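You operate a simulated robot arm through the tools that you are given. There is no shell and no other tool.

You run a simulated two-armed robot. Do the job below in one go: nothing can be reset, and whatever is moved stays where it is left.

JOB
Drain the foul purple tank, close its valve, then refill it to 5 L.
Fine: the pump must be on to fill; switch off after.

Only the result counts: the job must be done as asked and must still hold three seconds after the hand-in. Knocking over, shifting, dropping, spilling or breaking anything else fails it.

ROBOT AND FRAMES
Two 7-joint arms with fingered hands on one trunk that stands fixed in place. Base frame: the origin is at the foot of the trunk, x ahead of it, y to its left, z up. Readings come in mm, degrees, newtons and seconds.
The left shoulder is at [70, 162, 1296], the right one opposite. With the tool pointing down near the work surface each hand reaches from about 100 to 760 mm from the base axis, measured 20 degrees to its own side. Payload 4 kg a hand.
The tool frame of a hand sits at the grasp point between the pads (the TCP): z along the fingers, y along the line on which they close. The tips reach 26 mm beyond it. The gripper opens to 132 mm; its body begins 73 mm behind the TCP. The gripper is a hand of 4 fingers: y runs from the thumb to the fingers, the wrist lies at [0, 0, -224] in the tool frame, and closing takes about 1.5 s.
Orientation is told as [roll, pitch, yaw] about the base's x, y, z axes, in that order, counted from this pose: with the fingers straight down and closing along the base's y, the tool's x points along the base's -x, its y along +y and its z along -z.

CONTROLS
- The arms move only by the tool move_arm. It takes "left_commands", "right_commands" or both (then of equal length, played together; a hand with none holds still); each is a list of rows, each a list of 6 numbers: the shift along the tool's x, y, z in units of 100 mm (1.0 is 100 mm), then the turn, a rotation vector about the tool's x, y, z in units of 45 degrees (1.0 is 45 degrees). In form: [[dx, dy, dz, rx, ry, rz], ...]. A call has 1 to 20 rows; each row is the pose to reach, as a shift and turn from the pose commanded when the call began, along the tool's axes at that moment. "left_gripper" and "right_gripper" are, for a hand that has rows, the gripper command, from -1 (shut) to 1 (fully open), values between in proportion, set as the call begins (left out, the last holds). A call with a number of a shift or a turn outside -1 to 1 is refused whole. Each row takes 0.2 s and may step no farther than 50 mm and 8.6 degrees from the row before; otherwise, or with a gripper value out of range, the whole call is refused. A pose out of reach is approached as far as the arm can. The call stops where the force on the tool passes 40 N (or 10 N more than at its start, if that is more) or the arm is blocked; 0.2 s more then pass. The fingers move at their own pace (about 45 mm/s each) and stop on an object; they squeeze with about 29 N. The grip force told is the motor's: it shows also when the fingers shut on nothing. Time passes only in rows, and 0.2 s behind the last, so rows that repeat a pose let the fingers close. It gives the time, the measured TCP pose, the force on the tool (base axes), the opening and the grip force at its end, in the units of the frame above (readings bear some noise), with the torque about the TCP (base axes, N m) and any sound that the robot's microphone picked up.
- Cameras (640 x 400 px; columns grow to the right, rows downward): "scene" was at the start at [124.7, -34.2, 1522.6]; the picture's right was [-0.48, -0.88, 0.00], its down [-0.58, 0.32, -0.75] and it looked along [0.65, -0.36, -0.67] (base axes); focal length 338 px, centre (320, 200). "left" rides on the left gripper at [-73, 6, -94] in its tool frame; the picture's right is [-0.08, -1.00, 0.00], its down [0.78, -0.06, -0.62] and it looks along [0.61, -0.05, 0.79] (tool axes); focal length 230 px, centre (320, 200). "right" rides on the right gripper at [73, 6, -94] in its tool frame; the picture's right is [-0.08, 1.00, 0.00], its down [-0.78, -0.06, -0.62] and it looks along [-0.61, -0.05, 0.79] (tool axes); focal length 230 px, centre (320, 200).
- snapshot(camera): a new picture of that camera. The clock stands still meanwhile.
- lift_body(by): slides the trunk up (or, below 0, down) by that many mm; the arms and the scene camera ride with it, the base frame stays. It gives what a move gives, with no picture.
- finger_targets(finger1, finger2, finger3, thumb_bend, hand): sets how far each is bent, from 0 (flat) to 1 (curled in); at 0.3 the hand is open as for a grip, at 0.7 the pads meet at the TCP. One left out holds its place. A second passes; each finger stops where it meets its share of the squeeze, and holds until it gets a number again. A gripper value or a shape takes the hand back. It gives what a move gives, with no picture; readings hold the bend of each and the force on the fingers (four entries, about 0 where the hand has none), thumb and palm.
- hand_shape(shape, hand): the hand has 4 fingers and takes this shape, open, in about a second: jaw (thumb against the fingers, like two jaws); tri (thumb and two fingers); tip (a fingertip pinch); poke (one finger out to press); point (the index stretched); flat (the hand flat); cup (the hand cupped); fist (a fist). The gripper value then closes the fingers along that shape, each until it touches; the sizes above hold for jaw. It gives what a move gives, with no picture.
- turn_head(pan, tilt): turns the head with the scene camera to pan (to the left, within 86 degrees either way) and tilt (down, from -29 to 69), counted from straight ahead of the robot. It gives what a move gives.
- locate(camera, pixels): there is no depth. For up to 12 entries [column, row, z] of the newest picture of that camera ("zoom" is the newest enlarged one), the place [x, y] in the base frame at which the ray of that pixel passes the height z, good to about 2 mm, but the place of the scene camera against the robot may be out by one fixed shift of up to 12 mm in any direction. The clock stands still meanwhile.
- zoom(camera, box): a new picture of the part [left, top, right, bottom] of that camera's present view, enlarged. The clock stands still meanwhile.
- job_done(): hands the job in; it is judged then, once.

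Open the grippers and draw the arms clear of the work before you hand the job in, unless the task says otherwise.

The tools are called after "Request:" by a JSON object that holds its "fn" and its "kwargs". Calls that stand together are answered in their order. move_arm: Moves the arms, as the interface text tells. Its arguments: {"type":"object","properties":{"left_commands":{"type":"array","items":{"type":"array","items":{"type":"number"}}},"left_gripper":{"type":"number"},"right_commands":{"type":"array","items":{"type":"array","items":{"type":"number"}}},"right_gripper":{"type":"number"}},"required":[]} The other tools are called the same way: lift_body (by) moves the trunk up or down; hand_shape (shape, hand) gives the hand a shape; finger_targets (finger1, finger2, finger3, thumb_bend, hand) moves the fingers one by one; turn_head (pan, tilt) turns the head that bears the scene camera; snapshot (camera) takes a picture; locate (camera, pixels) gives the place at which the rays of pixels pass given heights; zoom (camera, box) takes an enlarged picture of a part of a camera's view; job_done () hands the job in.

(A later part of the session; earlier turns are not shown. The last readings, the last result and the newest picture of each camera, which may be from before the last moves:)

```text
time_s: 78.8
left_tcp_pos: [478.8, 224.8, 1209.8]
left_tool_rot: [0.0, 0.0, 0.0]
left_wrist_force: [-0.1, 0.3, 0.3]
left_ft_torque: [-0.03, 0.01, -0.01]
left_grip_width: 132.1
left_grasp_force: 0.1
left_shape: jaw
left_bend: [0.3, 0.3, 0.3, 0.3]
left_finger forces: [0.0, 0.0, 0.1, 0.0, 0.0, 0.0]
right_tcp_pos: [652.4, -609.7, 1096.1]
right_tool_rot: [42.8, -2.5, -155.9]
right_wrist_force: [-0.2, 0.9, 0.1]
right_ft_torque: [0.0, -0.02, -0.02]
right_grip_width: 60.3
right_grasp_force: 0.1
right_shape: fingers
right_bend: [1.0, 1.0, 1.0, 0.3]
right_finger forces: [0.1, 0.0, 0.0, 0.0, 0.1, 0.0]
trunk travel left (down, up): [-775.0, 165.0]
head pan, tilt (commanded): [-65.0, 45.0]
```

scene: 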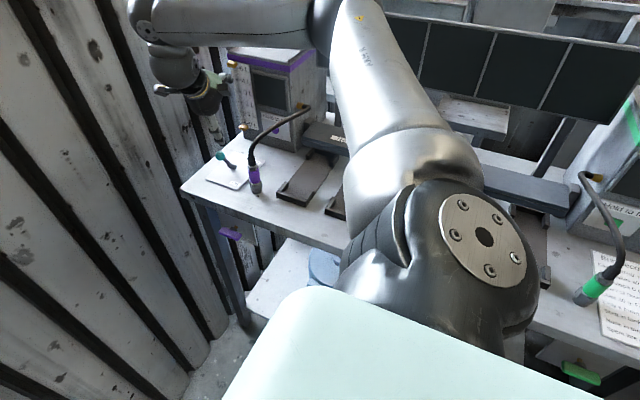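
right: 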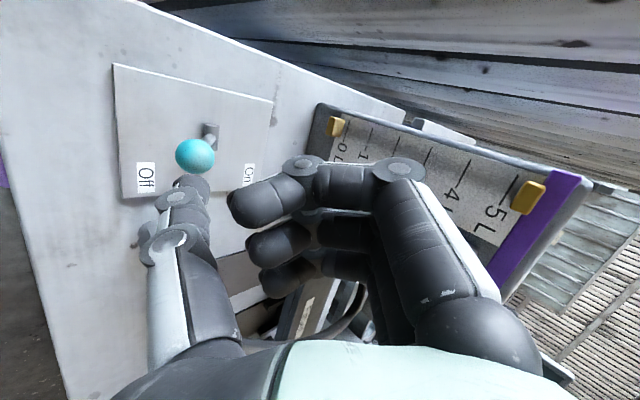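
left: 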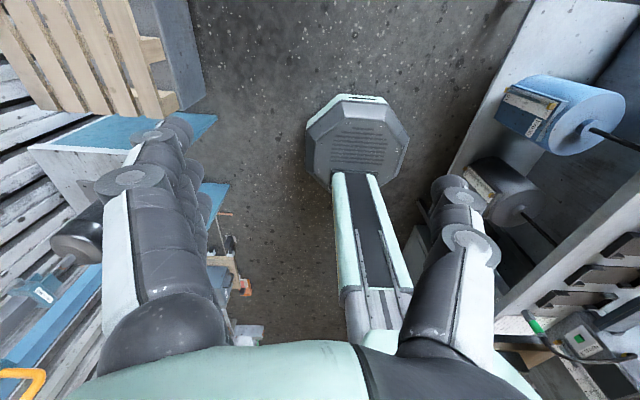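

Reached (652,-610,1096). Lowering the trunk 85 mm will put the thumb tip near (630,-572,943), in front of the knob.

Request:
{"fn": "lift_body", "kwargs": {"by": -85}}

Request:
{"fn": "snapshot", "kwargs": {"camera": "right"}}

Request:
{"fn": "snapshot", "kwargs": {"camera": "scene"}}

```text
time_s: 80.0
left_tcp_pos: [479.7, 224.5, 1125.0]
left_tool_rot: [0.0, 0.0, 0.1]
left_wrist_force: [0.2, -0.3, 0.6]
left_ft_torque: [-0.01, -0.02, 0.0]
left_grip_width: 132.0
left_grasp_force: 0.1
left_shape: jaw
left_bend: [0.3, 0.3, 0.3, 0.3]
left_finger forces: [0.0, 0.1, 0.0, 0.0, 0.0, 0.0]
right_tcp_pos: [652.4, -610.6, 1012.0]
right_tool_rot: [42.7, -2.5, -155.9]
right_wrist_force: [0.3, 0.0, 0.4]
right_ft_torque: [0.02, 0.01, -0.01]
right_grip_width: 60.4
right_grasp_force: 0.0
right_shape: fingers
right_bend: [1.0, 1.0, 1.0, 0.3]
right_finger forces: [0.0, 0.0, 0.0, 0.0, 0.1, 0.0]
trunk travel left (down, up): [-690.0, 250.0]
head pan, tilt (commanded): [-65.0, 45.0]
```

```text
taken
```

right: 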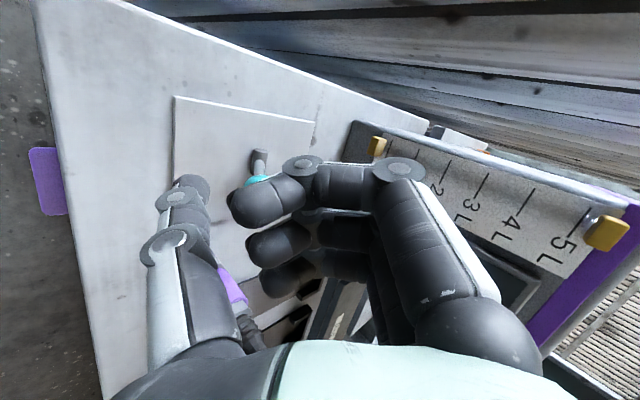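

```text
taken
```

scene: 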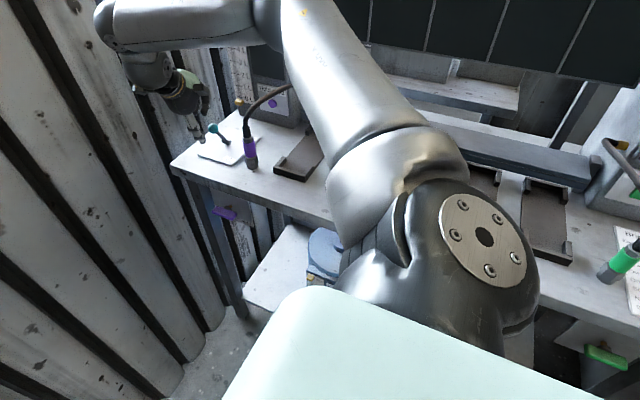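

The thumb tip sphere is at about (628,-568,950) with the knob behind it. I push straight toward -y by 75 mm in steps to flip it to "On".

Request:
{"fn": "move_arm", "kwargs": {"right_commands": [[-0.06, 0.1, 0.09, 0, 0, 0], [-0.12, 0.19, 0.17, 0, 0, 0], [-0.17, 0.26, 0.24, 0, 0, 0], [-0.22, 0.34, 0.32, 0, 0, 0], [-0.27, 0.42, 0.39, 0, 0, 0], [-0.32, 0.5, 0.46, 0, 0, 0]]}}

Request:
{"fn": "snapshot", "kwargs": {"camera": "right"}}

Request:
{"fn": "zoom", "kwargs": {"camera": "scene", "box": [150, 60, 330, 200]}}

```text
time_s: 81.4
left_tcp_pos: [479.6, 224.6, 1124.2]
left_tool_rot: [0.0, 0.0, -0.1]
left_wrist_force: [0.4, -0.2, -0.2]
left_ft_torque: [0.01, 0.01, 0.03]
left_grip_width: 131.7
left_grasp_force: 0.1
left_shape: jaw
left_bend: [0.3, 0.3, 0.3, 0.3]
left_finger forces: [0.1, 0.0, 0.0, 0.0, 0.1, 0.0]
right_tcp_pos: [650.0, -685.9, 1014.1]
right_tool_rot: [42.8, -2.5, -155.9]
right_wrist_force: [-0.1, 0.0, -0.2]
right_ft_torque: [-0.01, 0.0, 0.05]
right_grip_width: 60.8
right_grasp_force: 0.3
right_shape: fingers
right_bend: [1.0, 1.0, 1.0, 0.3]
right_finger forces: [0.0, 0.1, 0.0, 0.0, 0.3, 0.1]
trunk travel left (down, up): [-690.0, 250.0]
head pan, tilt (commanded): [-65.0, 45.0]
```

```text
taken
```

right: 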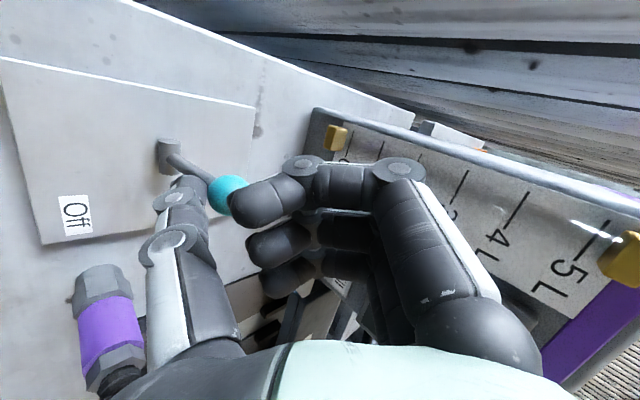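

```text
2.86 times, centred on (240, 130) of scene
```

zoom: 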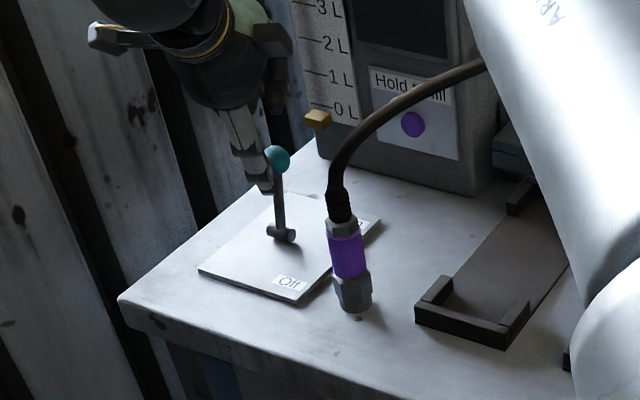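

The lever now leans back toward On with almost no force. I push a little farther to feel the end stop.

Request:
{"fn": "move_arm", "kwargs": {"right_commands": [[-0.02, 0.03, 0.03, 0, 0, 0], [-0.04, 0.06, 0.06, 0, 0, 0], [-0.06, 0.1, 0.09, 0, 0, 0]]}}

Request:
{"fn": "snapshot", "kwargs": {"camera": "right"}}

Request:
{"fn": "zoom", "kwargs": {"camera": "scene", "box": [150, 60, 330, 200]}}

```text
time_s: 82.2
left_tcp_pos: [478.3, 224.4, 1125.5]
left_tool_rot: [0.0, 0.1, 0.0]
left_wrist_force: [0.5, -0.1, -0.5]
left_ft_torque: [0.0, 0.01, 0.07]
left_grip_width: 132.1
left_grasp_force: 0.1
left_shape: jaw
left_bend: [0.3, 0.3, 0.3, 0.3]
left_finger forces: [0.1, 0.0, 0.0, 0.0, 0.0, 0.0]
right_tcp_pos: [650.4, -700.9, 1013.3]
right_tool_rot: [42.7, -2.5, -155.8]
right_wrist_force: [-0.8, -0.7, -0.3]
right_ft_torque: [0.0, -0.02, 0.01]
right_grip_width: 60.6
right_grasp_force: 0.0
right_shape: fingers
right_bend: [1.0, 1.0, 1.0, 0.3]
right_finger forces: [0.1, 0.0, 0.1, 0.0, 0.1, 0.1]
trunk travel left (down, up): [-690.0, 250.0]
head pan, tilt (commanded): [-65.0, 45.0]
```

```text
taken
```

right: 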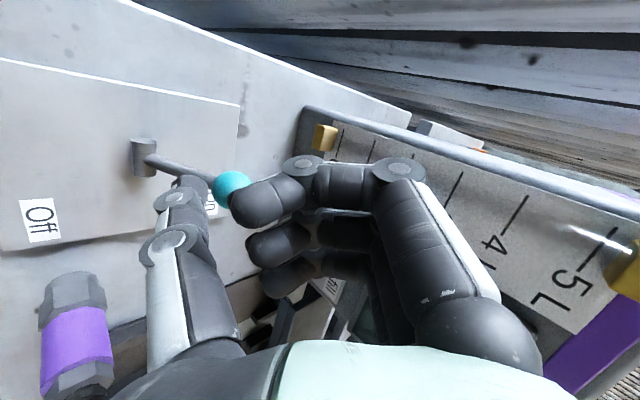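

```text
2.86 times, centred on (240, 130) of scene
```

zoom: 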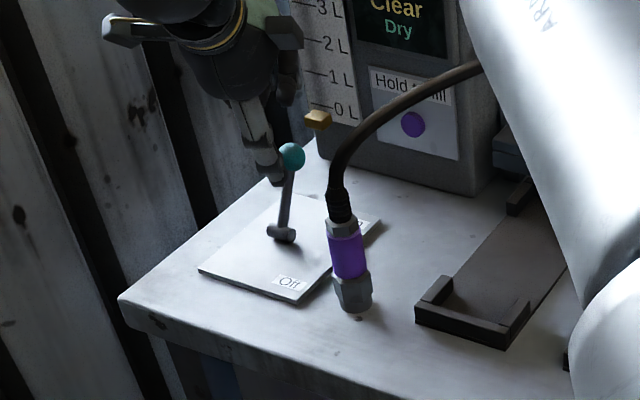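

The tank's screen lit up ("Clear / Dry"): the pump is on. Zoom in on the display.

Request:
{"fn": "zoom", "kwargs": {"camera": "scene", "box": [225, 25, 325, 125]}}

Request:
{"fn": "locate", "kwargs": {"camera": "scene", "pixels": [[230, 115, 950], [227, 143, 895], [273, 104, 953], [252, 167, 895], [245, 140, 965], [250, 125, 1000], [285, 90, 1050]]}}

```text
4.00 times, centred on (275, 75) of scene
```

zoom: 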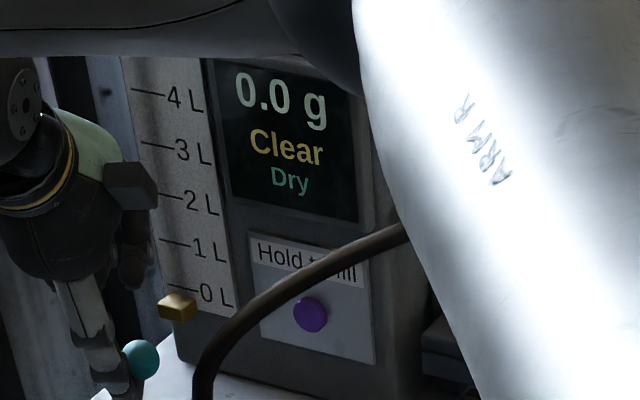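

```text
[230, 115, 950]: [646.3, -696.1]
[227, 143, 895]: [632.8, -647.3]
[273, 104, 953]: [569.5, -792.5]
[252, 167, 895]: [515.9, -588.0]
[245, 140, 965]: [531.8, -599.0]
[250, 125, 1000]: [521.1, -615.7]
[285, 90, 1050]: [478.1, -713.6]
```

The display reads "0.0 g, Clear, Dry": drained and pump on. I pull the thumb away from the knob toward +y, then raise the trunk to clear it.

Request:
{"fn": "move_arm", "kwargs": {"right_commands": [[0.05, -0.07, -0.07, 0, 0, 0], [0.1, -0.15, -0.14, 0, 0, 0]]}}

Request:
{"fn": "lift_body", "kwargs": {"by": 85}}

Request:
{"fn": "snapshot", "kwargs": {"camera": "right"}}

Request:
{"fn": "snapshot", "kwargs": {"camera": "scene"}}

```text
time_s: 82.8
left_tcp_pos: [479.2, 224.8, 1124.9]
left_tool_rot: [-0.1, 0.0, 0.0]
left_wrist_force: [-1.0, -1.1, 1.0]
left_ft_torque: [0.0, 0.02, 0.0]
left_grip_width: 131.6
left_grasp_force: 0.0
left_shape: jaw
left_bend: [0.3, 0.3, 0.3, 0.3]
left_finger forces: [0.1, 0.0, 0.0, 0.0, 0.1, 0.0]
right_tcp_pos: [652.8, -678.7, 1014.2]
right_tool_rot: [42.8, -2.6, -155.9]
right_wrist_force: [0.2, 0.8, 0.8]
right_ft_torque: [0.02, 0.0, 0.01]
right_grip_width: 60.9
right_grasp_force: 0.0
right_shape: fingers
right_bend: [1.0, 1.0, 1.0, 0.3]
right_finger forces: [0.1, 0.1, 0.0, 0.0, 0.0, 0.0]
trunk travel left (down, up): [-690.0, 250.0]
head pan, tilt (commanded): [-65.0, 45.0]
```

```text
time_s: 84.0
left_tcp_pos: [479.6, 225.8, 1209.8]
left_tool_rot: [0.0, -0.1, 0.0]
left_wrist_force: [0.4, -0.5, -1.2]
left_ft_torque: [0.01, -0.03, -0.04]
left_grip_width: 132.0
left_grasp_force: 0.2
left_shape: jaw
left_bend: [0.3, 0.3, 0.3, 0.3]
left_finger forces: [0.0, 0.0, 0.0, 0.2, 0.0, 0.0]
right_tcp_pos: [652.7, -679.4, 1098.1]
right_tool_rot: [42.7, -2.5, -155.8]
right_wrist_force: [-0.2, 0.4, -0.3]
right_ft_torque: [0.02, 0.02, -0.01]
right_grip_width: 60.7
right_grasp_force: 0.0
right_shape: fingers
right_bend: [1.0, 1.0, 1.0, 0.3]
right_finger forces: [0.0, 0.1, 0.0, 0.1, 0.0, 0.1]
trunk travel left (down, up): [-775.0, 165.0]
head pan, tilt (commanded): [-65.0, 45.0]
```

```text
taken
```

right: 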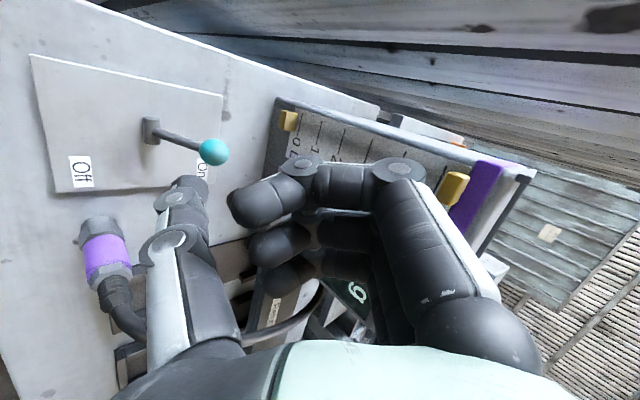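

```text
taken
```

scene: 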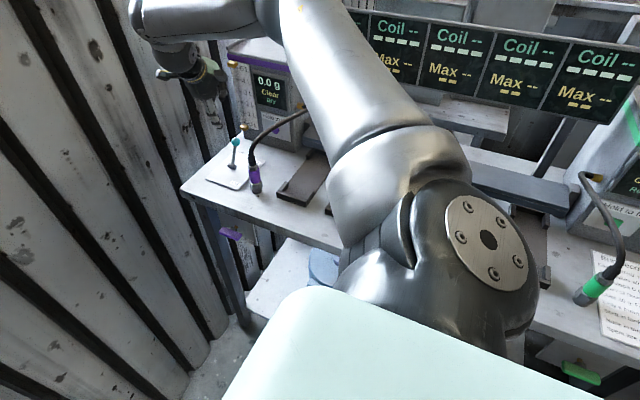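

The switch stays On and the whole station is lit. Now I unroll the hand while backing away toward +y, to get a look at the button's surroundings from the right side.

Request:
{"fn": "move_arm", "kwargs": {"right_commands": [[-0.01, -0.17, -0.13, 0, 0, -0.167], [-0.02, -0.33, -0.25, 0, 0, -0.333], [-0.03, -0.5, -0.38, 0, 0, -0.5], [-0.04, -0.67, -0.5, 0, 0, -0.667], [-0.05, -0.83, -0.63, 0, 0, -0.833], [-0.06, -1.0, -0.75, 0, 0, -1.0]]}}

Request:
{"fn": "snapshot", "kwargs": {"camera": "right"}}

```text
time_s: 85.4
left_tcp_pos: [478.7, 226.2, 1210.2]
left_tool_rot: [0.1, 0.1, 0.0]
left_wrist_force: [0.4, -0.1, 0.0]
left_ft_torque: [-0.03, 0.01, -0.01]
left_grip_width: 132.1
left_grasp_force: 0.0
left_shape: jaw
left_bend: [0.3, 0.3, 0.3, 0.3]
left_finger forces: [0.1, 0.1, 0.1, 0.1, 0.1, 0.1]
right_tcp_pos: [595.6, -565.9, 1085.7]
right_tool_rot: [31.4, -30.9, -118.8]
right_wrist_force: [0.3, -0.1, -0.2]
right_ft_torque: [0.01, -0.04, 0.0]
right_grip_width: 60.4
right_grasp_force: 0.0
right_shape: fingers
right_bend: [1.0, 1.0, 1.0, 0.3]
right_finger forces: [0.0, 0.1, 0.0, 0.1, 0.1, 0.1]
trunk travel left (down, up): [-775.0, 165.0]
head pan, tilt (commanded): [-65.0, 45.0]
```

```text
taken
```

right: 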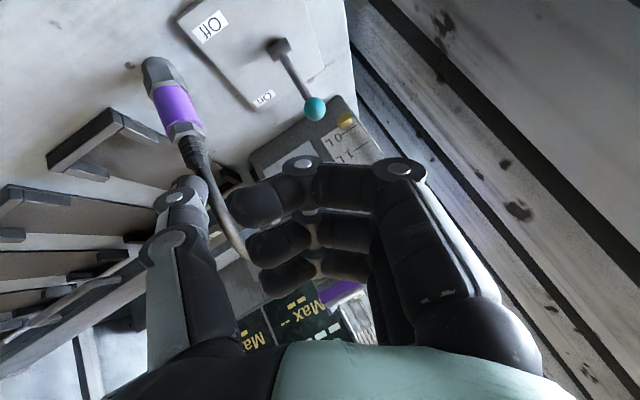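

Continue unrolling to the natural roll while moving toward -x/+y, to about (495,-486,1086).

Request:
{"fn": "move_arm", "kwargs": {"right_commands": [[0.04, -0.16, -0.13, 0, 0, -0.167], [0.07, -0.33, -0.26, 0, 0, -0.333], [0.11, -0.49, -0.4, 0, 0, -0.5], [0.15, -0.65, -0.53, 0, 0, -0.667], [0.18, -0.82, -0.66, 0, 0, -0.833], [0.22, -0.98, -0.79, 0, 0, -1.0]]}}

Request:
{"fn": "hand_shape", "kwargs": {"hand": "right", "shape": "poke"}}

Request:
{"fn": "snapshot", "kwargs": {"camera": "right"}}

```text
time_s: 86.8
left_tcp_pos: [478.8, 225.9, 1208.4]
left_tool_rot: [0.0, -0.1, 0.0]
left_wrist_force: [-0.3, -0.9, 0.3]
left_ft_torque: [-0.01, -0.01, 0.01]
left_grip_width: 131.9
left_grasp_force: 0.2
left_shape: jaw
left_bend: [0.3, 0.3, 0.3, 0.3]
left_finger forces: [0.0, 0.1, 0.1, 0.0, 0.1, 0.1]
right_tcp_pos: [496.0, -482.9, 1090.0]
right_tool_rot: [-3.5, -42.7, -63.4]
right_wrist_force: [0.0, 0.8, -0.3]
right_ft_torque: [-0.01, -0.05, 0.0]
right_grip_width: 60.6
right_grasp_force: 0.1
right_shape: fingers
right_bend: [1.0, 1.0, 1.0, 0.3]
right_finger forces: [0.0, 0.1, 0.0, 0.0, 0.1, 0.0]
trunk travel left (down, up): [-775.0, 165.0]
head pan, tilt (commanded): [-65.0, 45.0]
```

```text
time_s: 87.7
left_tcp_pos: [479.3, 225.0, 1210.0]
left_tool_rot: [0.0, 0.1, 0.0]
left_wrist_force: [0.2, 0.1, -1.0]
left_ft_torque: [0.01, 0.01, -0.01]
left_grip_width: 132.0
left_grasp_force: 0.1
left_shape: jaw
left_bend: [0.3, 0.3, 0.3, 0.3]
left_finger forces: [0.1, 0.0, 0.0, 0.0, 0.0, 0.0]
right_tcp_pos: [497.3, -484.2, 1090.0]
right_tool_rot: [-3.4, -42.7, -63.6]
right_wrist_force: [-0.6, -0.9, 0.0]
right_ft_torque: [0.02, 0.02, -0.01]
right_grip_width: 0.2
right_grasp_force: 0.1
right_shape: poke
right_bend: [1.0, 1.0, 1.0, 0.46]
right_finger forces: [0.0, 0.1, 0.1, 0.0, 0.0, 0.0]
trunk travel left (down, up): [-775.0, 165.0]
head pan, tilt (commanded): [-65.0, 45.0]
```

```text
taken
```

right: 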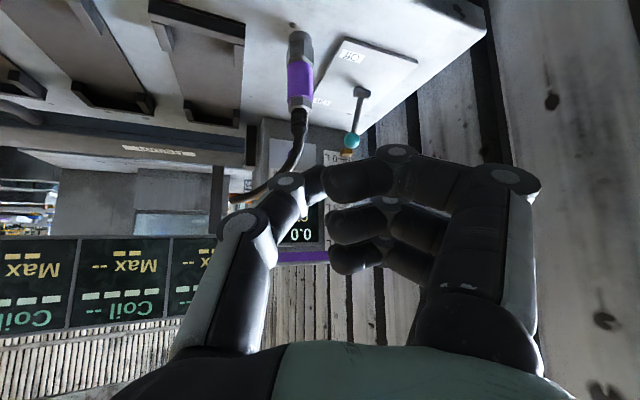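

"Poke" curls everything, so I'll set fingers individually later. I move the hand to the right (toward (427,-560,1040)) to view the hose arch, trays and button from that side.

Request:
{"fn": "move_arm", "kwargs": {"right_commands": [[0.02, -0.24, 0.15, -0.098, 0.028, -0.105], [0.04, -0.48, 0.3, -0.195, 0.055, -0.21], [0.06, -0.72, 0.46, -0.293, 0.083, -0.315], [0.08, -0.96, 0.61, -0.39, 0.11, -0.42]]}}

Request:
{"fn": "snapshot", "kwargs": {"camera": "right"}}

```text
time_s: 88.7
left_tcp_pos: [478.2, 225.0, 1211.4]
left_tool_rot: [0.0, -0.1, 0.1]
left_wrist_force: [-0.5, -0.7, -0.3]
left_ft_torque: [-0.02, -0.02, 0.0]
left_grip_width: 131.8
left_grasp_force: 0.1
left_shape: jaw
left_bend: [0.3, 0.3, 0.3, 0.3]
left_finger forces: [0.0, 0.0, 0.0, 0.0, 0.0, 0.0]
right_tcp_pos: [423.0, -557.6, 1042.3]
right_tool_rot: [-1.3, -37.0, -39.2]
right_wrist_force: [0.0, -0.6, -0.7]
right_ft_torque: [-0.03, -0.03, 0.05]
right_grip_width: 0.0
right_grasp_force: 0.0
right_shape: poke
right_bend: [1.0, 1.0, 1.0, 0.46]
right_finger forces: [0.1, 0.1, 0.1, 0.0, 0.1, 0.0]
trunk travel left (down, up): [-775.0, 165.0]
head pan, tilt (commanded): [-65.0, 45.0]
```

```text
taken
```

right: 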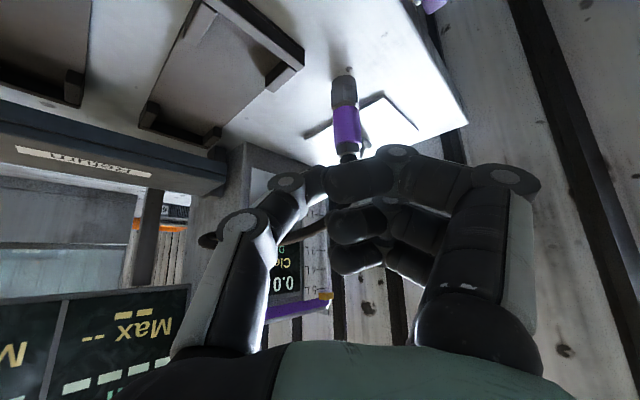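

Fingers block the view; I open the hand to the jaw shape and look again.

Request:
{"fn": "hand_shape", "kwargs": {"hand": "right", "shape": "jaw"}}

Request:
{"fn": "snapshot", "kwargs": {"camera": "right"}}

Request:
{"fn": "zoom", "kwargs": {"camera": "right", "box": [130, 60, 370, 320]}}

```text
time_s: 89.6
left_tcp_pos: [478.7, 224.4, 1209.9]
left_tool_rot: [0.0, 0.0, 0.0]
left_wrist_force: [0.8, -0.4, 0.2]
left_ft_torque: [-0.01, -0.01, 0.01]
left_grip_width: 131.9
left_grasp_force: 0.0
left_shape: jaw
left_bend: [0.3, 0.3, 0.3, 0.3]
left_finger forces: [0.0, 0.0, 0.0, 0.1, 0.0, 0.0]
right_tcp_pos: [424.3, -557.8, 1040.3]
right_tool_rot: [-1.6, -36.8, -39.2]
right_wrist_force: [-0.4, -0.2, 0.1]
right_ft_torque: [0.03, -0.02, 0.0]
right_grip_width: 131.8
right_grasp_force: 0.1
right_shape: jaw
right_bend: [0.3, 0.3, 0.3, 0.3]
right_finger forces: [0.1, 0.0, 0.0, 0.0, 0.0, 0.0]
trunk travel left (down, up): [-775.0, 165.0]
head pan, tilt (commanded): [-65.0, 45.0]
```

```text
taken
```

right: 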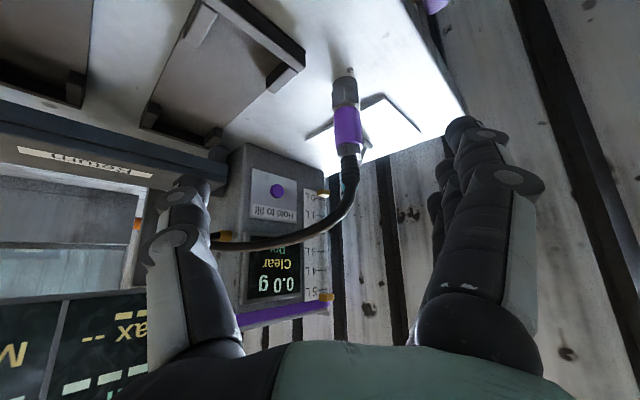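

```text
1.54 times, centred on (250, 190) of right
```

zoom: 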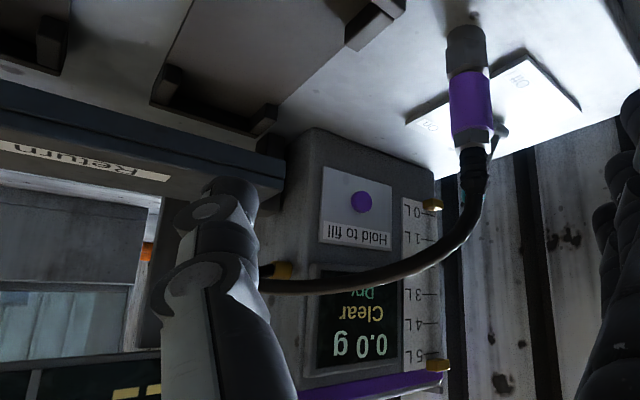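

The button (277,190) is clearly visible and unobstructed under the hose arch from here. I locate points along the hose, fitting, nozzle, Return bar and tray for clearances.

Request:
{"fn": "locate", "kwargs": {"camera": "right", "pixels": [[277, 190, 957], [277, 190, 950], [224, 237, 1040], [224, 237, 1050], [260, 243, 1050], [300, 232, 1040], [330, 210, 1020], [345, 190, 990], [347, 160, 965], [345, 80, 890], [205, 190, 960], [213, 133, 900]]}}

Request:
{"fn": "zoom", "kwargs": {"camera": "right", "box": [130, 0, 330, 160]}}

```text
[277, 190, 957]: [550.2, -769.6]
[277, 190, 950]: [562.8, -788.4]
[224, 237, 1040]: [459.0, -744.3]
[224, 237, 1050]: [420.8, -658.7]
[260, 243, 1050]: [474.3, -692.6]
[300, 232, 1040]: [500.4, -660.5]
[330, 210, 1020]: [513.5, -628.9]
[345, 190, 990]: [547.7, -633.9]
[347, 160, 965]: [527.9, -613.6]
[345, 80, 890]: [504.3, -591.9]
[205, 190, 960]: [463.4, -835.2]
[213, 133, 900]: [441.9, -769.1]
```

```text
2.50 times, centred on (230, 80) of right
```

zoom: 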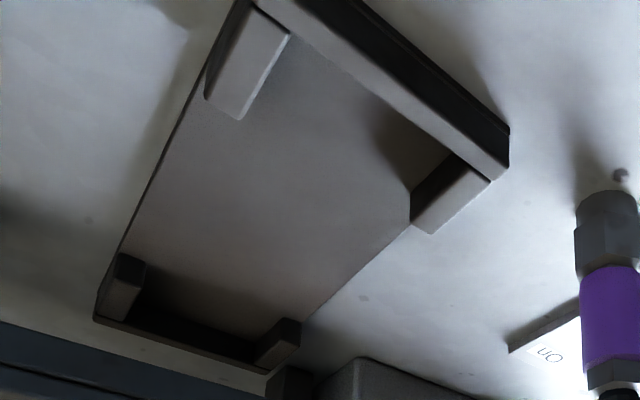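

The line of sight to the button from the upper right is clear but a wide hand would be tight there; the best route seems to be with the hand above/left of the hose with the camera on top (roll ±180°). I first return to free space in front of the bench and test that roll.

Request:
{"fn": "move_arm", "kwargs": {"right_commands": [[-0.05, 0.24, -0.12, 0.037, -0.045, 0.049], [-0.1, 0.47, -0.24, 0.073, -0.089, 0.098], [-0.16, 0.7, -0.35, 0.11, -0.134, 0.147], [-0.21, 0.94, -0.47, 0.147, -0.178, 0.196]]}}

Request:
{"fn": "move_arm", "kwargs": {"right_commands": [[0, 0, 0, 0, 0, -0.167], [0, 0, 0, 0, 0, -0.333], [0, 0, 0, 0, 0, -0.5], [0, 0, 0, 0, 0, -0.667], [0, 0, 0, 0, 0, -0.833], [0, 0, 0, 0, 0, -1.0]]}}

Request:
{"fn": "move_arm", "kwargs": {"right_commands": [[0, 0, 0, 0, 0, -0.167], [0, 0, 0, 0, 0, -0.333], [0, 0, 0, 0, 0, -0.5], [0, 0, 0, 0, 0, -0.667], [0, 0, 0, 0, 0, -0.833], [0, 0, 0, 0, 0, -1.0]]}}

```text
time_s: 90.6
left_tcp_pos: [480.7, 226.9, 1208.9]
left_tool_rot: [-0.1, 0.1, 0.0]
left_wrist_force: [1.4, -0.6, 0.7]
left_ft_torque: [-0.03, 0.03, 0.01]
left_grip_width: 131.6
left_grasp_force: 0.0
left_shape: jaw
left_bend: [0.3, 0.3, 0.3, 0.3]
left_finger forces: [0.0, 0.1, 0.0, 0.0, 0.0, 0.0]
right_tcp_pos: [478.3, -474.5, 1087.1]
right_tool_rot: [-0.8, -45.1, -50.6]
right_wrist_force: [0.7, -0.3, 0.1]
right_ft_torque: [-0.01, 0.01, -0.03]
right_grip_width: 131.8
right_grasp_force: 0.1
right_shape: jaw
right_bend: [0.3, 0.3, 0.3, 0.3]
right_finger forces: [0.0, 0.0, 0.0, 0.0, 0.0, 0.0]
trunk travel left (down, up): [-775.0, 165.0]
head pan, tilt (commanded): [-65.0, 45.0]
```

```text
time_s: 92.0
left_tcp_pos: [478.7, 225.0, 1209.9]
left_tool_rot: [0.0, 0.0, 0.0]
left_wrist_force: [0.1, 0.2, -0.2]
left_ft_torque: [0.0, 0.02, -0.02]
left_grip_width: 132.1
left_grasp_force: 0.1
left_shape: jaw
left_bend: [0.3, 0.3, 0.3, 0.3]
left_finger forces: [0.1, 0.0, 0.0, 0.0, 0.0, 0.1]
right_tcp_pos: [475.3, -477.3, 1090.5]
right_tool_rot: [-35.6, -29.7, 3.9]
right_wrist_force: [0.4, -0.7, -0.3]
right_ft_torque: [-0.02, 0.01, 0.01]
right_grip_width: 131.5
right_grasp_force: 0.1
right_shape: jaw
right_bend: [0.3, 0.3, 0.3, 0.3]
right_finger forces: [0.0, 0.1, 0.0, 0.1, 0.1, 0.0]
trunk travel left (down, up): [-775.0, 165.0]
head pan, tilt (commanded): [-65.0, 45.0]
```

```text
time_s: 93.4
left_tcp_pos: [479.3, 224.6, 1209.6]
left_tool_rot: [0.0, 0.0, 0.0]
left_wrist_force: [0.0, 0.7, 0.2]
left_ft_torque: [0.0, 0.01, 0.01]
left_grip_width: 131.9
left_grasp_force: 0.0
left_shape: jaw
left_bend: [0.3, 0.3, 0.3, 0.3]
left_finger forces: [0.0, 0.1, 0.0, 0.0, 0.1, 0.1]
right_tcp_pos: [477.5, -478.3, 1091.5]
right_tool_rot: [-45.0, 0.4, 38.9]
right_wrist_force: [-0.3, 0.1, -0.7]
right_ft_torque: [0.0, 0.01, 0.01]
right_grip_width: 131.9
right_grasp_force: 0.1
right_shape: jaw
right_bend: [0.3, 0.3, 0.3, 0.3]
right_finger forces: [0.1, 0.1, 0.0, 0.1, 0.0, 0.0]
trunk travel left (down, up): [-775.0, 165.0]
head pan, tilt (commanded): [-65.0, 45.0]
```

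Roll -90° is reached with no trouble; continue to -180°.

Request:
{"fn": "move_arm", "kwargs": {"right_commands": [[0, 0, 0, 0, 0, -0.167], [0, 0, 0, 0, 0, -0.333], [0, 0, 0, 0, 0, -0.5], [0, 0, 0, 0, 0, -0.667], [0, 0, 0, 0, 0, -0.833], [0, 0, 0, 0, 0, -1.0]]}}

Request:
{"fn": "move_arm", "kwargs": {"right_commands": [[0, 0, 0, 0, 0, -0.167], [0, 0, 0, 0, 0, -0.333], [0, 0, 0, 0, 0, -0.5], [0, 0, 0, 0, 0, -0.667], [0, 0, 0, 0, 0, -0.833], [0, 0, 0, 0, 0, -1.0]]}}

Request:
{"fn": "snapshot", "kwargs": {"camera": "right"}}

```text
time_s: 94.8
left_tcp_pos: [479.2, 225.4, 1209.9]
left_tool_rot: [-0.1, 0.0, 0.0]
left_wrist_force: [-0.2, -0.2, 0.4]
left_ft_torque: [0.0, -0.05, -0.04]
left_grip_width: 132.0
left_grasp_force: 0.1
left_shape: jaw
left_bend: [0.3, 0.3, 0.3, 0.3]
left_finger forces: [0.0, 0.0, 0.1, 0.1, 0.0, 0.0]
right_tcp_pos: [476.9, -476.2, 1089.4]
right_tool_rot: [-35.0, 30.3, 74.3]
right_wrist_force: [-0.1, 0.5, -0.4]
right_ft_torque: [-0.04, -0.01, 0.01]
right_grip_width: 131.9
right_grasp_force: 0.2
right_shape: jaw
right_bend: [0.3, 0.3, 0.3, 0.3]
right_finger forces: [0.0, 0.0, 0.1, 0.1, 0.0, 0.0]
trunk travel left (down, up): [-775.0, 165.0]
head pan, tilt (commanded): [-65.0, 45.0]
```

```text
time_s: 96.2
left_tcp_pos: [479.3, 224.7, 1209.4]
left_tool_rot: [-0.1, 0.1, 0.0]
left_wrist_force: [0.2, 0.4, -0.9]
left_ft_torque: [-0.03, 0.03, 0.01]
left_grip_width: 132.0
left_grasp_force: 0.0
left_shape: jaw
left_bend: [0.3, 0.3, 0.3, 0.3]
left_finger forces: [0.0, 0.1, 0.0, 0.1, 0.0, 0.1]
right_tcp_pos: [475.9, -474.7, 1091.4]
right_tool_rot: [0.6, 45.0, 129.4]
right_wrist_force: [-0.9, 0.0, 0.2]
right_ft_torque: [-0.02, -0.01, -0.05]
right_grip_width: 131.9
right_grasp_force: 0.1
right_shape: jaw
right_bend: [0.3, 0.3, 0.3, 0.3]
right_finger forces: [0.0, 0.0, 0.1, 0.0, 0.0, 0.0]
trunk travel left (down, up): [-775.0, 165.0]
head pan, tilt (commanded): [-65.0, 45.0]
```

```text
taken
```

right: 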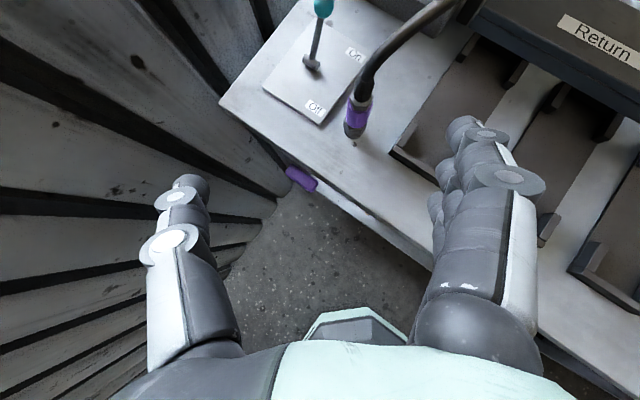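

Roll -180° (camera on top) is fully reachable. Now I extend only the third finger (lowest), curl the other two, and look at the fingertip in the camera.

Request:
{"fn": "finger_targets", "kwargs": {"hand": "right", "finger1": 1.0, "finger2": 1.0, "finger3": 0.25, "thumb_bend": 0.3}}

Request:
{"fn": "snapshot", "kwargs": {"camera": "right"}}

Request:
{"fn": "snapshot", "kwargs": {"camera": "scene"}}

```text
time_s: 97.2
left_tcp_pos: [479.4, 225.2, 1208.9]
left_tool_rot: [-0.2, 0.0, -0.1]
left_wrist_force: [-0.8, -0.3, -0.1]
left_ft_torque: [-0.01, 0.0, 0.01]
left_grip_width: 131.7
left_grasp_force: 0.0
left_shape: jaw
left_bend: [0.3, 0.3, 0.3, 0.3]
left_finger forces: [0.1, 0.0, 0.0, 0.0, 0.0, 0.1]
right_tcp_pos: [477.0, -475.8, 1091.4]
right_tool_rot: [0.4, 45.0, 129.2]
right_wrist_force: [0.3, -0.2, 0.9]
right_ft_torque: [0.02, -0.03, 0.05]
right_grip_width: 60.3
right_grasp_force: 0.0
right_shape: fingers
right_bend: [1.0, 1.0, 0.25, 0.3]
right_finger forces: [0.1, 0.1, 0.1, 0.0, 0.1, 0.0]
trunk travel left (down, up): [-775.0, 165.0]
head pan, tilt (commanded): [-65.0, 45.0]
```

```text
taken
```

right: 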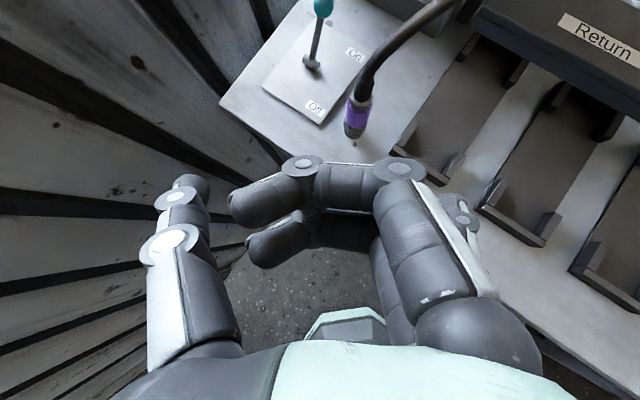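

```text
taken
```

scene: 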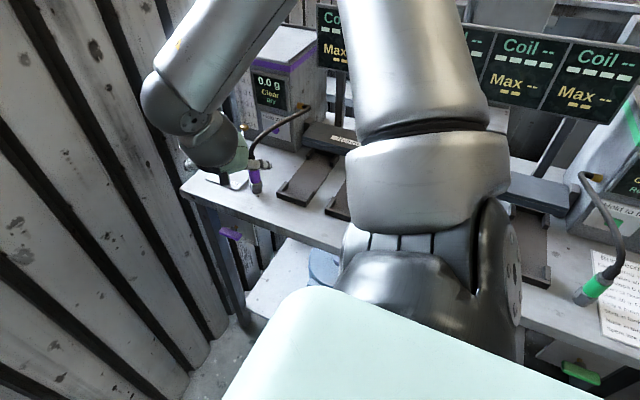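

The pointing finger 3 lies low and to the right as planned. I raise the trunk 65 mm for clearance over the hose and start moving toward a point above the button, turning to azimuth -62°.

Request:
{"fn": "lift_body", "kwargs": {"by": 65}}

Request:
{"fn": "move_arm", "kwargs": {"right_commands": [[0.23, 0.04, 0.23, -0.06, 0.015, 0.06], [0.47, 0.08, 0.47, -0.12, 0.03, 0.12], [0.7, 0.12, 0.7, -0.179, 0.044, 0.179]]}}

Request:
{"fn": "move_arm", "kwargs": {"right_commands": [[0.23, -0.03, 0.24, 0, 0, 0], [0.45, -0.05, 0.48, 0, 0, 0], [0.68, -0.08, 0.73, 0, 0, 0]]}}

Request:
{"fn": "snapshot", "kwargs": {"camera": "right"}}

Request:
{"fn": "snapshot", "kwargs": {"camera": "scene"}}

```text
time_s: 98.3
left_tcp_pos: [479.9, 225.9, 1274.6]
left_tool_rot: [0.1, 0.1, 0.0]
left_wrist_force: [-0.1, 0.2, 0.3]
left_ft_torque: [0.03, 0.01, -0.05]
left_grip_width: 131.9
left_grasp_force: 0.1
left_shape: jaw
left_bend: [0.3, 0.3, 0.3, 0.3]
left_finger forces: [0.1, 0.0, 0.0, 0.1, 0.0, 0.0]
right_tcp_pos: [476.7, -475.5, 1156.3]
right_tool_rot: [0.4, 45.0, 129.2]
right_wrist_force: [-0.2, -0.3, -0.5]
right_ft_torque: [-0.01, -0.01, -0.01]
right_grip_width: 60.5
right_grasp_force: 0.1
right_shape: fingers
right_bend: [1.0, 1.0, 0.25, 0.3]
right_finger forces: [0.0, 0.0, 0.0, 0.0, 0.0, 0.0]
trunk travel left (down, up): [-840.0, 100.0]
head pan, tilt (commanded): [-65.0, 45.0]
```

```text
time_s: 99.1
left_tcp_pos: [480.6, 225.9, 1275.4]
left_tool_rot: [0.0, 0.1, 0.0]
left_wrist_force: [0.4, 0.0, -0.3]
left_ft_torque: [0.0, 0.02, -0.02]
left_grip_width: 132.2
left_grasp_force: 0.0
left_shape: jaw
left_bend: [0.3, 0.3, 0.3, 0.3]
left_finger forces: [0.0, 0.0, 0.0, 0.1, 0.0, 0.0]
right_tcp_pos: [531.7, -560.2, 1154.0]
right_tool_rot: [0.3, 47.0, 117.7]
right_wrist_force: [-0.4, 0.2, 0.2]
right_ft_torque: [0.03, -0.01, -0.02]
right_grip_width: 60.2
right_grasp_force: 0.1
right_shape: fingers
right_bend: [1.0, 1.0, 0.25, 0.3]
right_finger forces: [0.1, 0.0, 0.1, 0.1, 0.0, 0.0]
trunk travel left (down, up): [-840.0, 100.0]
head pan, tilt (commanded): [-65.0, 45.0]
```

```text
time_s: 99.9
left_tcp_pos: [479.8, 224.8, 1273.8]
left_tool_rot: [0.0, 0.0, -0.1]
left_wrist_force: [-0.3, 0.1, 0.0]
left_ft_torque: [0.02, 0.0, -0.03]
left_grip_width: 131.8
left_grasp_force: 0.2
left_shape: jaw
left_bend: [0.3, 0.3, 0.3, 0.3]
left_finger forces: [0.0, 0.0, 0.1, 0.0, 0.0, 0.0]
right_tcp_pos: [585.1, -645.0, 1153.9]
right_tool_rot: [0.3, 47.1, 117.7]
right_wrist_force: [-0.4, -0.1, 0.6]
right_ft_torque: [-0.04, -0.01, 0.0]
right_grip_width: 60.3
right_grasp_force: 0.0
right_shape: fingers
right_bend: [1.0, 1.0, 0.25, 0.3]
right_finger forces: [0.0, 0.0, 0.0, 0.0, 0.1, 0.0]
trunk travel left (down, up): [-840.0, 100.0]
head pan, tilt (commanded): [-65.0, 45.0]
```

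```text
taken
```

right: 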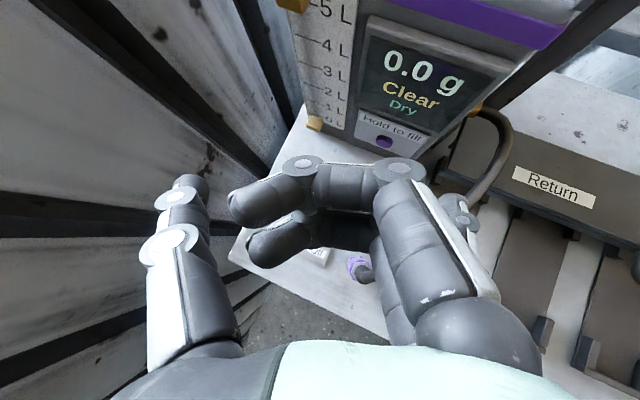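

```text
taken
```

scene: 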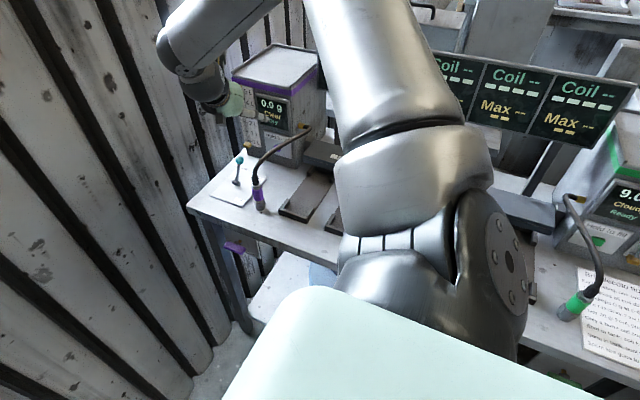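

Excellent: the hand camera (on top) sees the gauge, display and button (383,142), with the hose to the right. Let me zoom the scene to see the extended finger.

Request:
{"fn": "zoom", "kwargs": {"camera": "scene", "box": [150, 40, 340, 220]}}

Request:
{"fn": "zoom", "kwargs": {"camera": "right", "box": [280, 0, 540, 250]}}

Request:
{"fn": "locate", "kwargs": {"camera": "right", "pixels": [[383, 142, 953], [383, 142, 957], [383, 142, 949], [510, 140, 1045], [478, 190, 1045], [476, 110, 1035], [330, 125, 905], [360, 268, 965]]}}

```text
2.22 times, centred on (245, 130) of scene
```

zoom: 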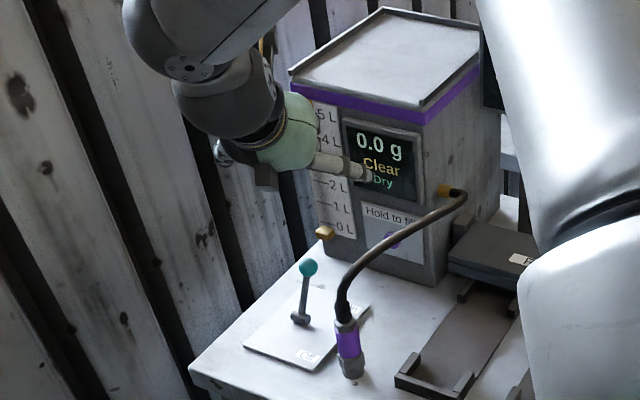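

```text
1.60 times, centred on (410, 125) of right
```

zoom: 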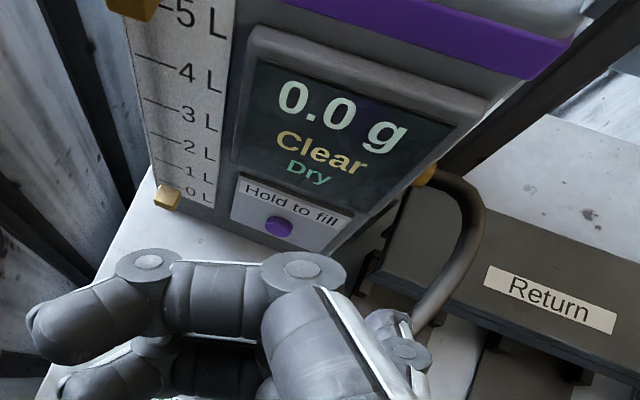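

```text
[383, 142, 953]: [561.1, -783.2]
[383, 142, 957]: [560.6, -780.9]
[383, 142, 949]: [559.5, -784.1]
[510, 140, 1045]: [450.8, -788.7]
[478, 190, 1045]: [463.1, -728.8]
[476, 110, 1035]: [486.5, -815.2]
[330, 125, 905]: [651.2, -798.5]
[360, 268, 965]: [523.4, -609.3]
```

Button confirmed at (561,-783,953). I check the extended fingertip's place via the scene view (zoomed tip ≈ pixel (267,119)).

Request:
{"fn": "locate", "kwargs": {"camera": "scene", "pixels": [[267, 119, 1118], [267, 119, 1125], [267, 119, 1110], [263, 117, 1125]]}}

Request:
{"fn": "zoom", "kwargs": {"camera": "scene", "box": [210, 80, 290, 140]}}

```text
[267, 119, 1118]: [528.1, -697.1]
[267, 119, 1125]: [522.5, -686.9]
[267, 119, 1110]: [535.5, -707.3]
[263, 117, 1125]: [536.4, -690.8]
```

```text
6.67 times, centred on (250, 110) of scene
```

zoom: 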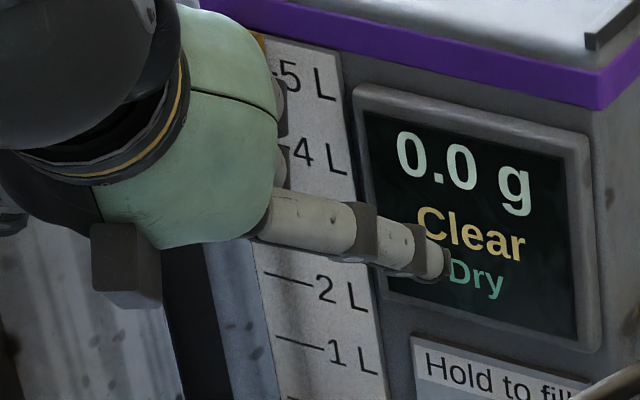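

The fingertip agrees with prediction (tip end ≈ TCP+(-76,-42,-33)). I move on to the point right above the pre-press position: TCP (641,-725,1149).

Request:
{"fn": "move_arm", "kwargs": {"right_commands": [[0.21, -0.04, 0.25, 0, 0, 0], [0.42, -0.08, 0.5, 0, 0, 0], [0.63, -0.12, 0.75, 0, 0, 0]]}}

Request:
{"fn": "snapshot", "kwargs": {"camera": "right"}}

Request:
{"fn": "snapshot", "kwargs": {"camera": "scene"}}

```text
time_s: 100.7
left_tcp_pos: [480.9, 224.5, 1274.9]
left_tool_rot: [0.0, 0.1, 0.0]
left_wrist_force: [-0.6, -0.3, -0.1]
left_ft_torque: [-0.01, 0.01, 0.02]
left_grip_width: 132.0
left_grasp_force: 0.1
left_shape: jaw
left_bend: [0.3, 0.3, 0.3, 0.3]
left_finger forces: [0.1, 0.0, 0.0, 0.1, 0.1, 0.0]
right_tcp_pos: [640.4, -725.4, 1150.4]
right_tool_rot: [0.3, 47.0, 117.7]
right_wrist_force: [-0.8, -0.9, -0.6]
right_ft_torque: [0.01, 0.03, -0.03]
right_grip_width: 60.3
right_grasp_force: 0.0
right_shape: fingers
right_bend: [1.0, 1.0, 0.25, 0.3]
right_finger forces: [0.1, 0.0, 0.0, 0.0, 0.1, 0.1]
trunk travel left (down, up): [-840.0, 100.0]
head pan, tilt (commanded): [-65.0, 45.0]
```

```text
taken
```

right: 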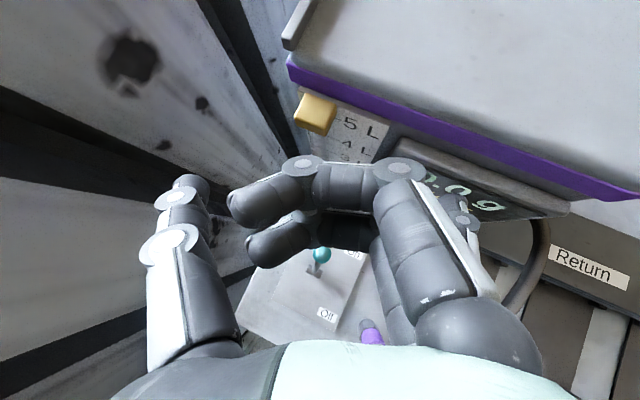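

```text
taken
```

scene: 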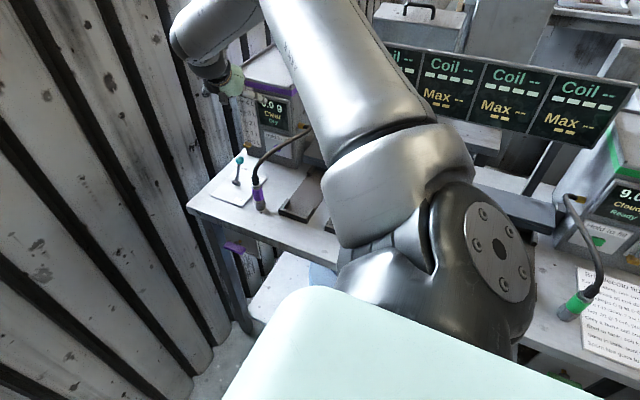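

Reached. I check whether the scene camera can see the gauge past the hand from here.

Request:
{"fn": "zoom", "kwargs": {"camera": "scene", "box": [190, 30, 320, 190]}}

Request:
{"fn": "zoom", "kwargs": {"camera": "right", "box": [220, 60, 560, 360]}}

```text
2.50 times, centred on (255, 110) of scene
```

zoom: 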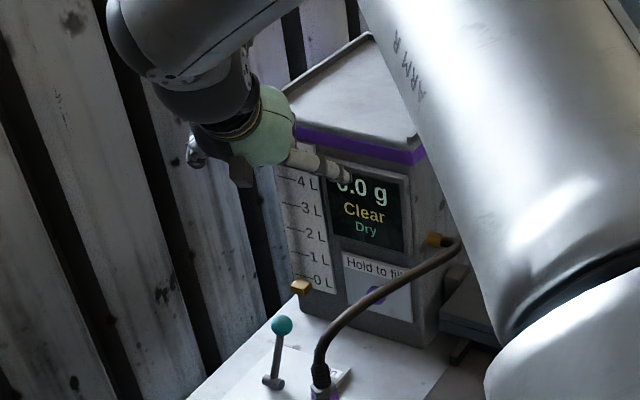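

```text
1.33 times, centred on (390, 210) of right
```

zoom: 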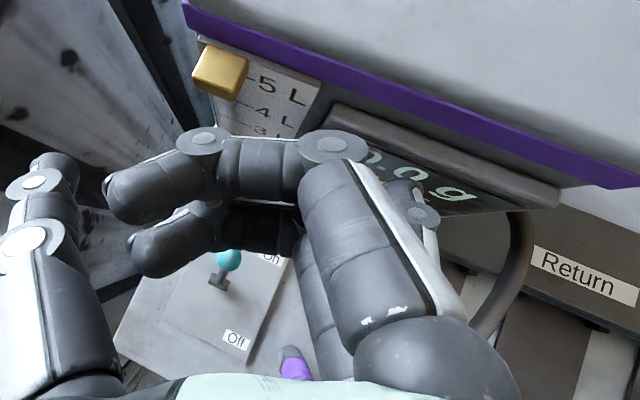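

From here I lower the trunk in stages; first 100 mm, then check clearance to hose, knob and wall.

Request:
{"fn": "lift_body", "kwargs": {"by": -100}}

Request:
{"fn": "snapshot", "kwargs": {"camera": "right"}}

Request:
{"fn": "snapshot", "kwargs": {"camera": "scene"}}

Request:
{"fn": "zoom", "kwargs": {"camera": "scene", "box": [190, 0, 320, 160]}}

```text
time_s: 102.0
left_tcp_pos: [480.0, 224.4, 1175.1]
left_tool_rot: [0.0, 0.0, 0.0]
left_wrist_force: [0.2, 0.6, 0.2]
left_ft_torque: [-0.01, 0.03, 0.0]
left_grip_width: 131.9
left_grasp_force: 0.0
left_shape: jaw
left_bend: [0.3, 0.3, 0.3, 0.3]
left_finger forces: [0.0, 0.0, 0.0, 0.0, 0.0, 0.0]
right_tcp_pos: [639.4, -725.6, 1050.4]
right_tool_rot: [0.3, 47.1, 117.6]
right_wrist_force: [0.7, 0.9, 0.5]
right_ft_torque: [-0.01, 0.01, -0.03]
right_grip_width: 60.3
right_grasp_force: 0.0
right_shape: fingers
right_bend: [1.0, 1.0, 0.25, 0.3]
right_finger forces: [0.0, 0.1, 0.0, 0.1, 0.1, 0.0]
trunk travel left (down, up): [-740.0, 200.0]
head pan, tilt (commanded): [-65.0, 45.0]
```

```text
taken
```

right: 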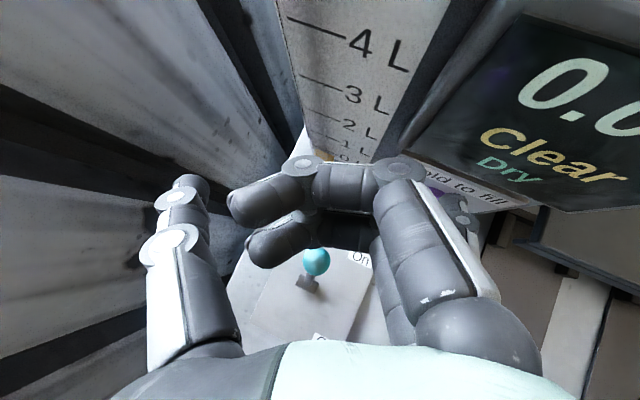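

```text
taken
```

scene: 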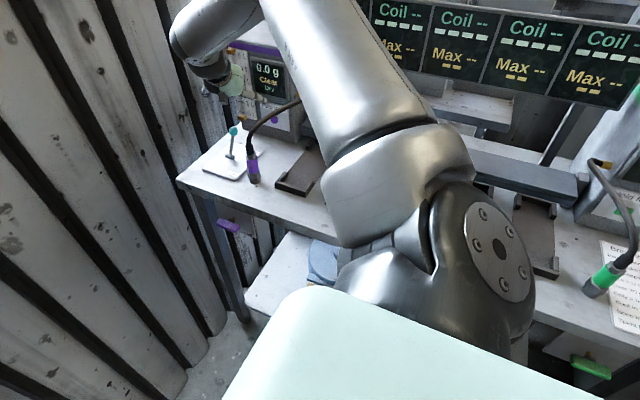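

```text
2.50 times, centred on (255, 80) of scene
```

zoom: 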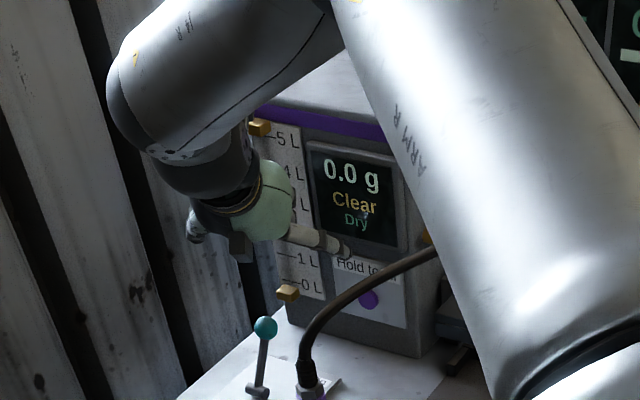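

The fingertip (345,250 in the zoom) is heading right for the button and clear of the hose. I lower another 70 mm.

Request:
{"fn": "lift_body", "kwargs": {"by": -70}}

Request:
{"fn": "snapshot", "kwargs": {"camera": "right"}}

Request:
{"fn": "zoom", "kwargs": {"camera": "scene", "box": [190, 0, 320, 160]}}

```text
time_s: 103.1
left_tcp_pos: [479.9, 224.8, 1104.1]
left_tool_rot: [0.1, 0.0, -0.1]
left_wrist_force: [0.3, 0.5, -0.4]
left_ft_torque: [0.0, -0.03, 0.01]
left_grip_width: 132.0
left_grasp_force: 0.1
left_shape: jaw
left_bend: [0.3, 0.3, 0.3, 0.3]
left_finger forces: [0.0, 0.0, 0.0, 0.0, 0.1, 0.0]
right_tcp_pos: [638.8, -724.8, 981.3]
right_tool_rot: [0.2, 47.2, 117.6]
right_wrist_force: [0.5, -0.2, 0.5]
right_ft_torque: [0.03, 0.01, -0.01]
right_grip_width: 60.1
right_grasp_force: 0.0
right_shape: fingers
right_bend: [1.0, 1.0, 0.25, 0.3]
right_finger forces: [0.1, 0.0, 0.0, 0.0, 0.1, 0.1]
trunk travel left (down, up): [-670.0, 270.0]
head pan, tilt (commanded): [-65.0, 45.0]
```

```text
taken
```

right: 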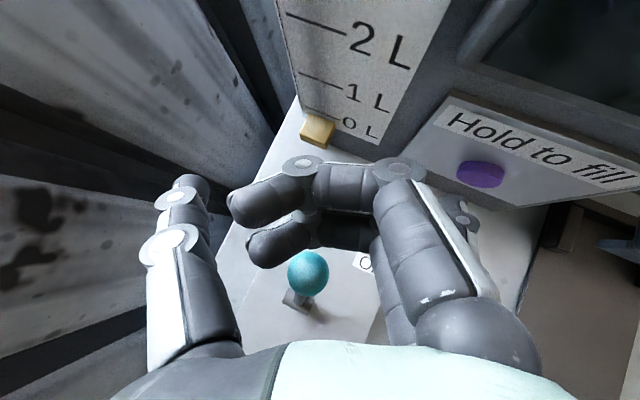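

```text
2.50 times, centred on (255, 80) of scene
```

zoom: 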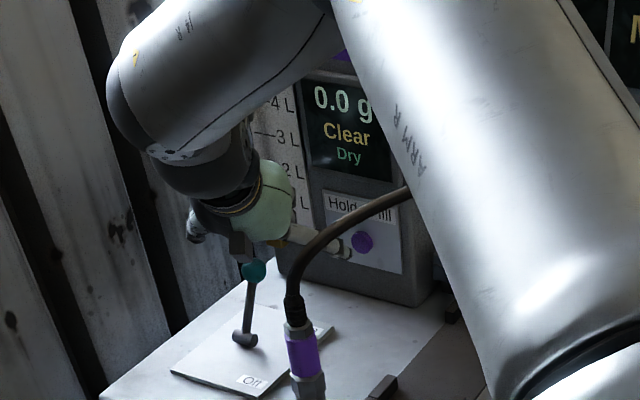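

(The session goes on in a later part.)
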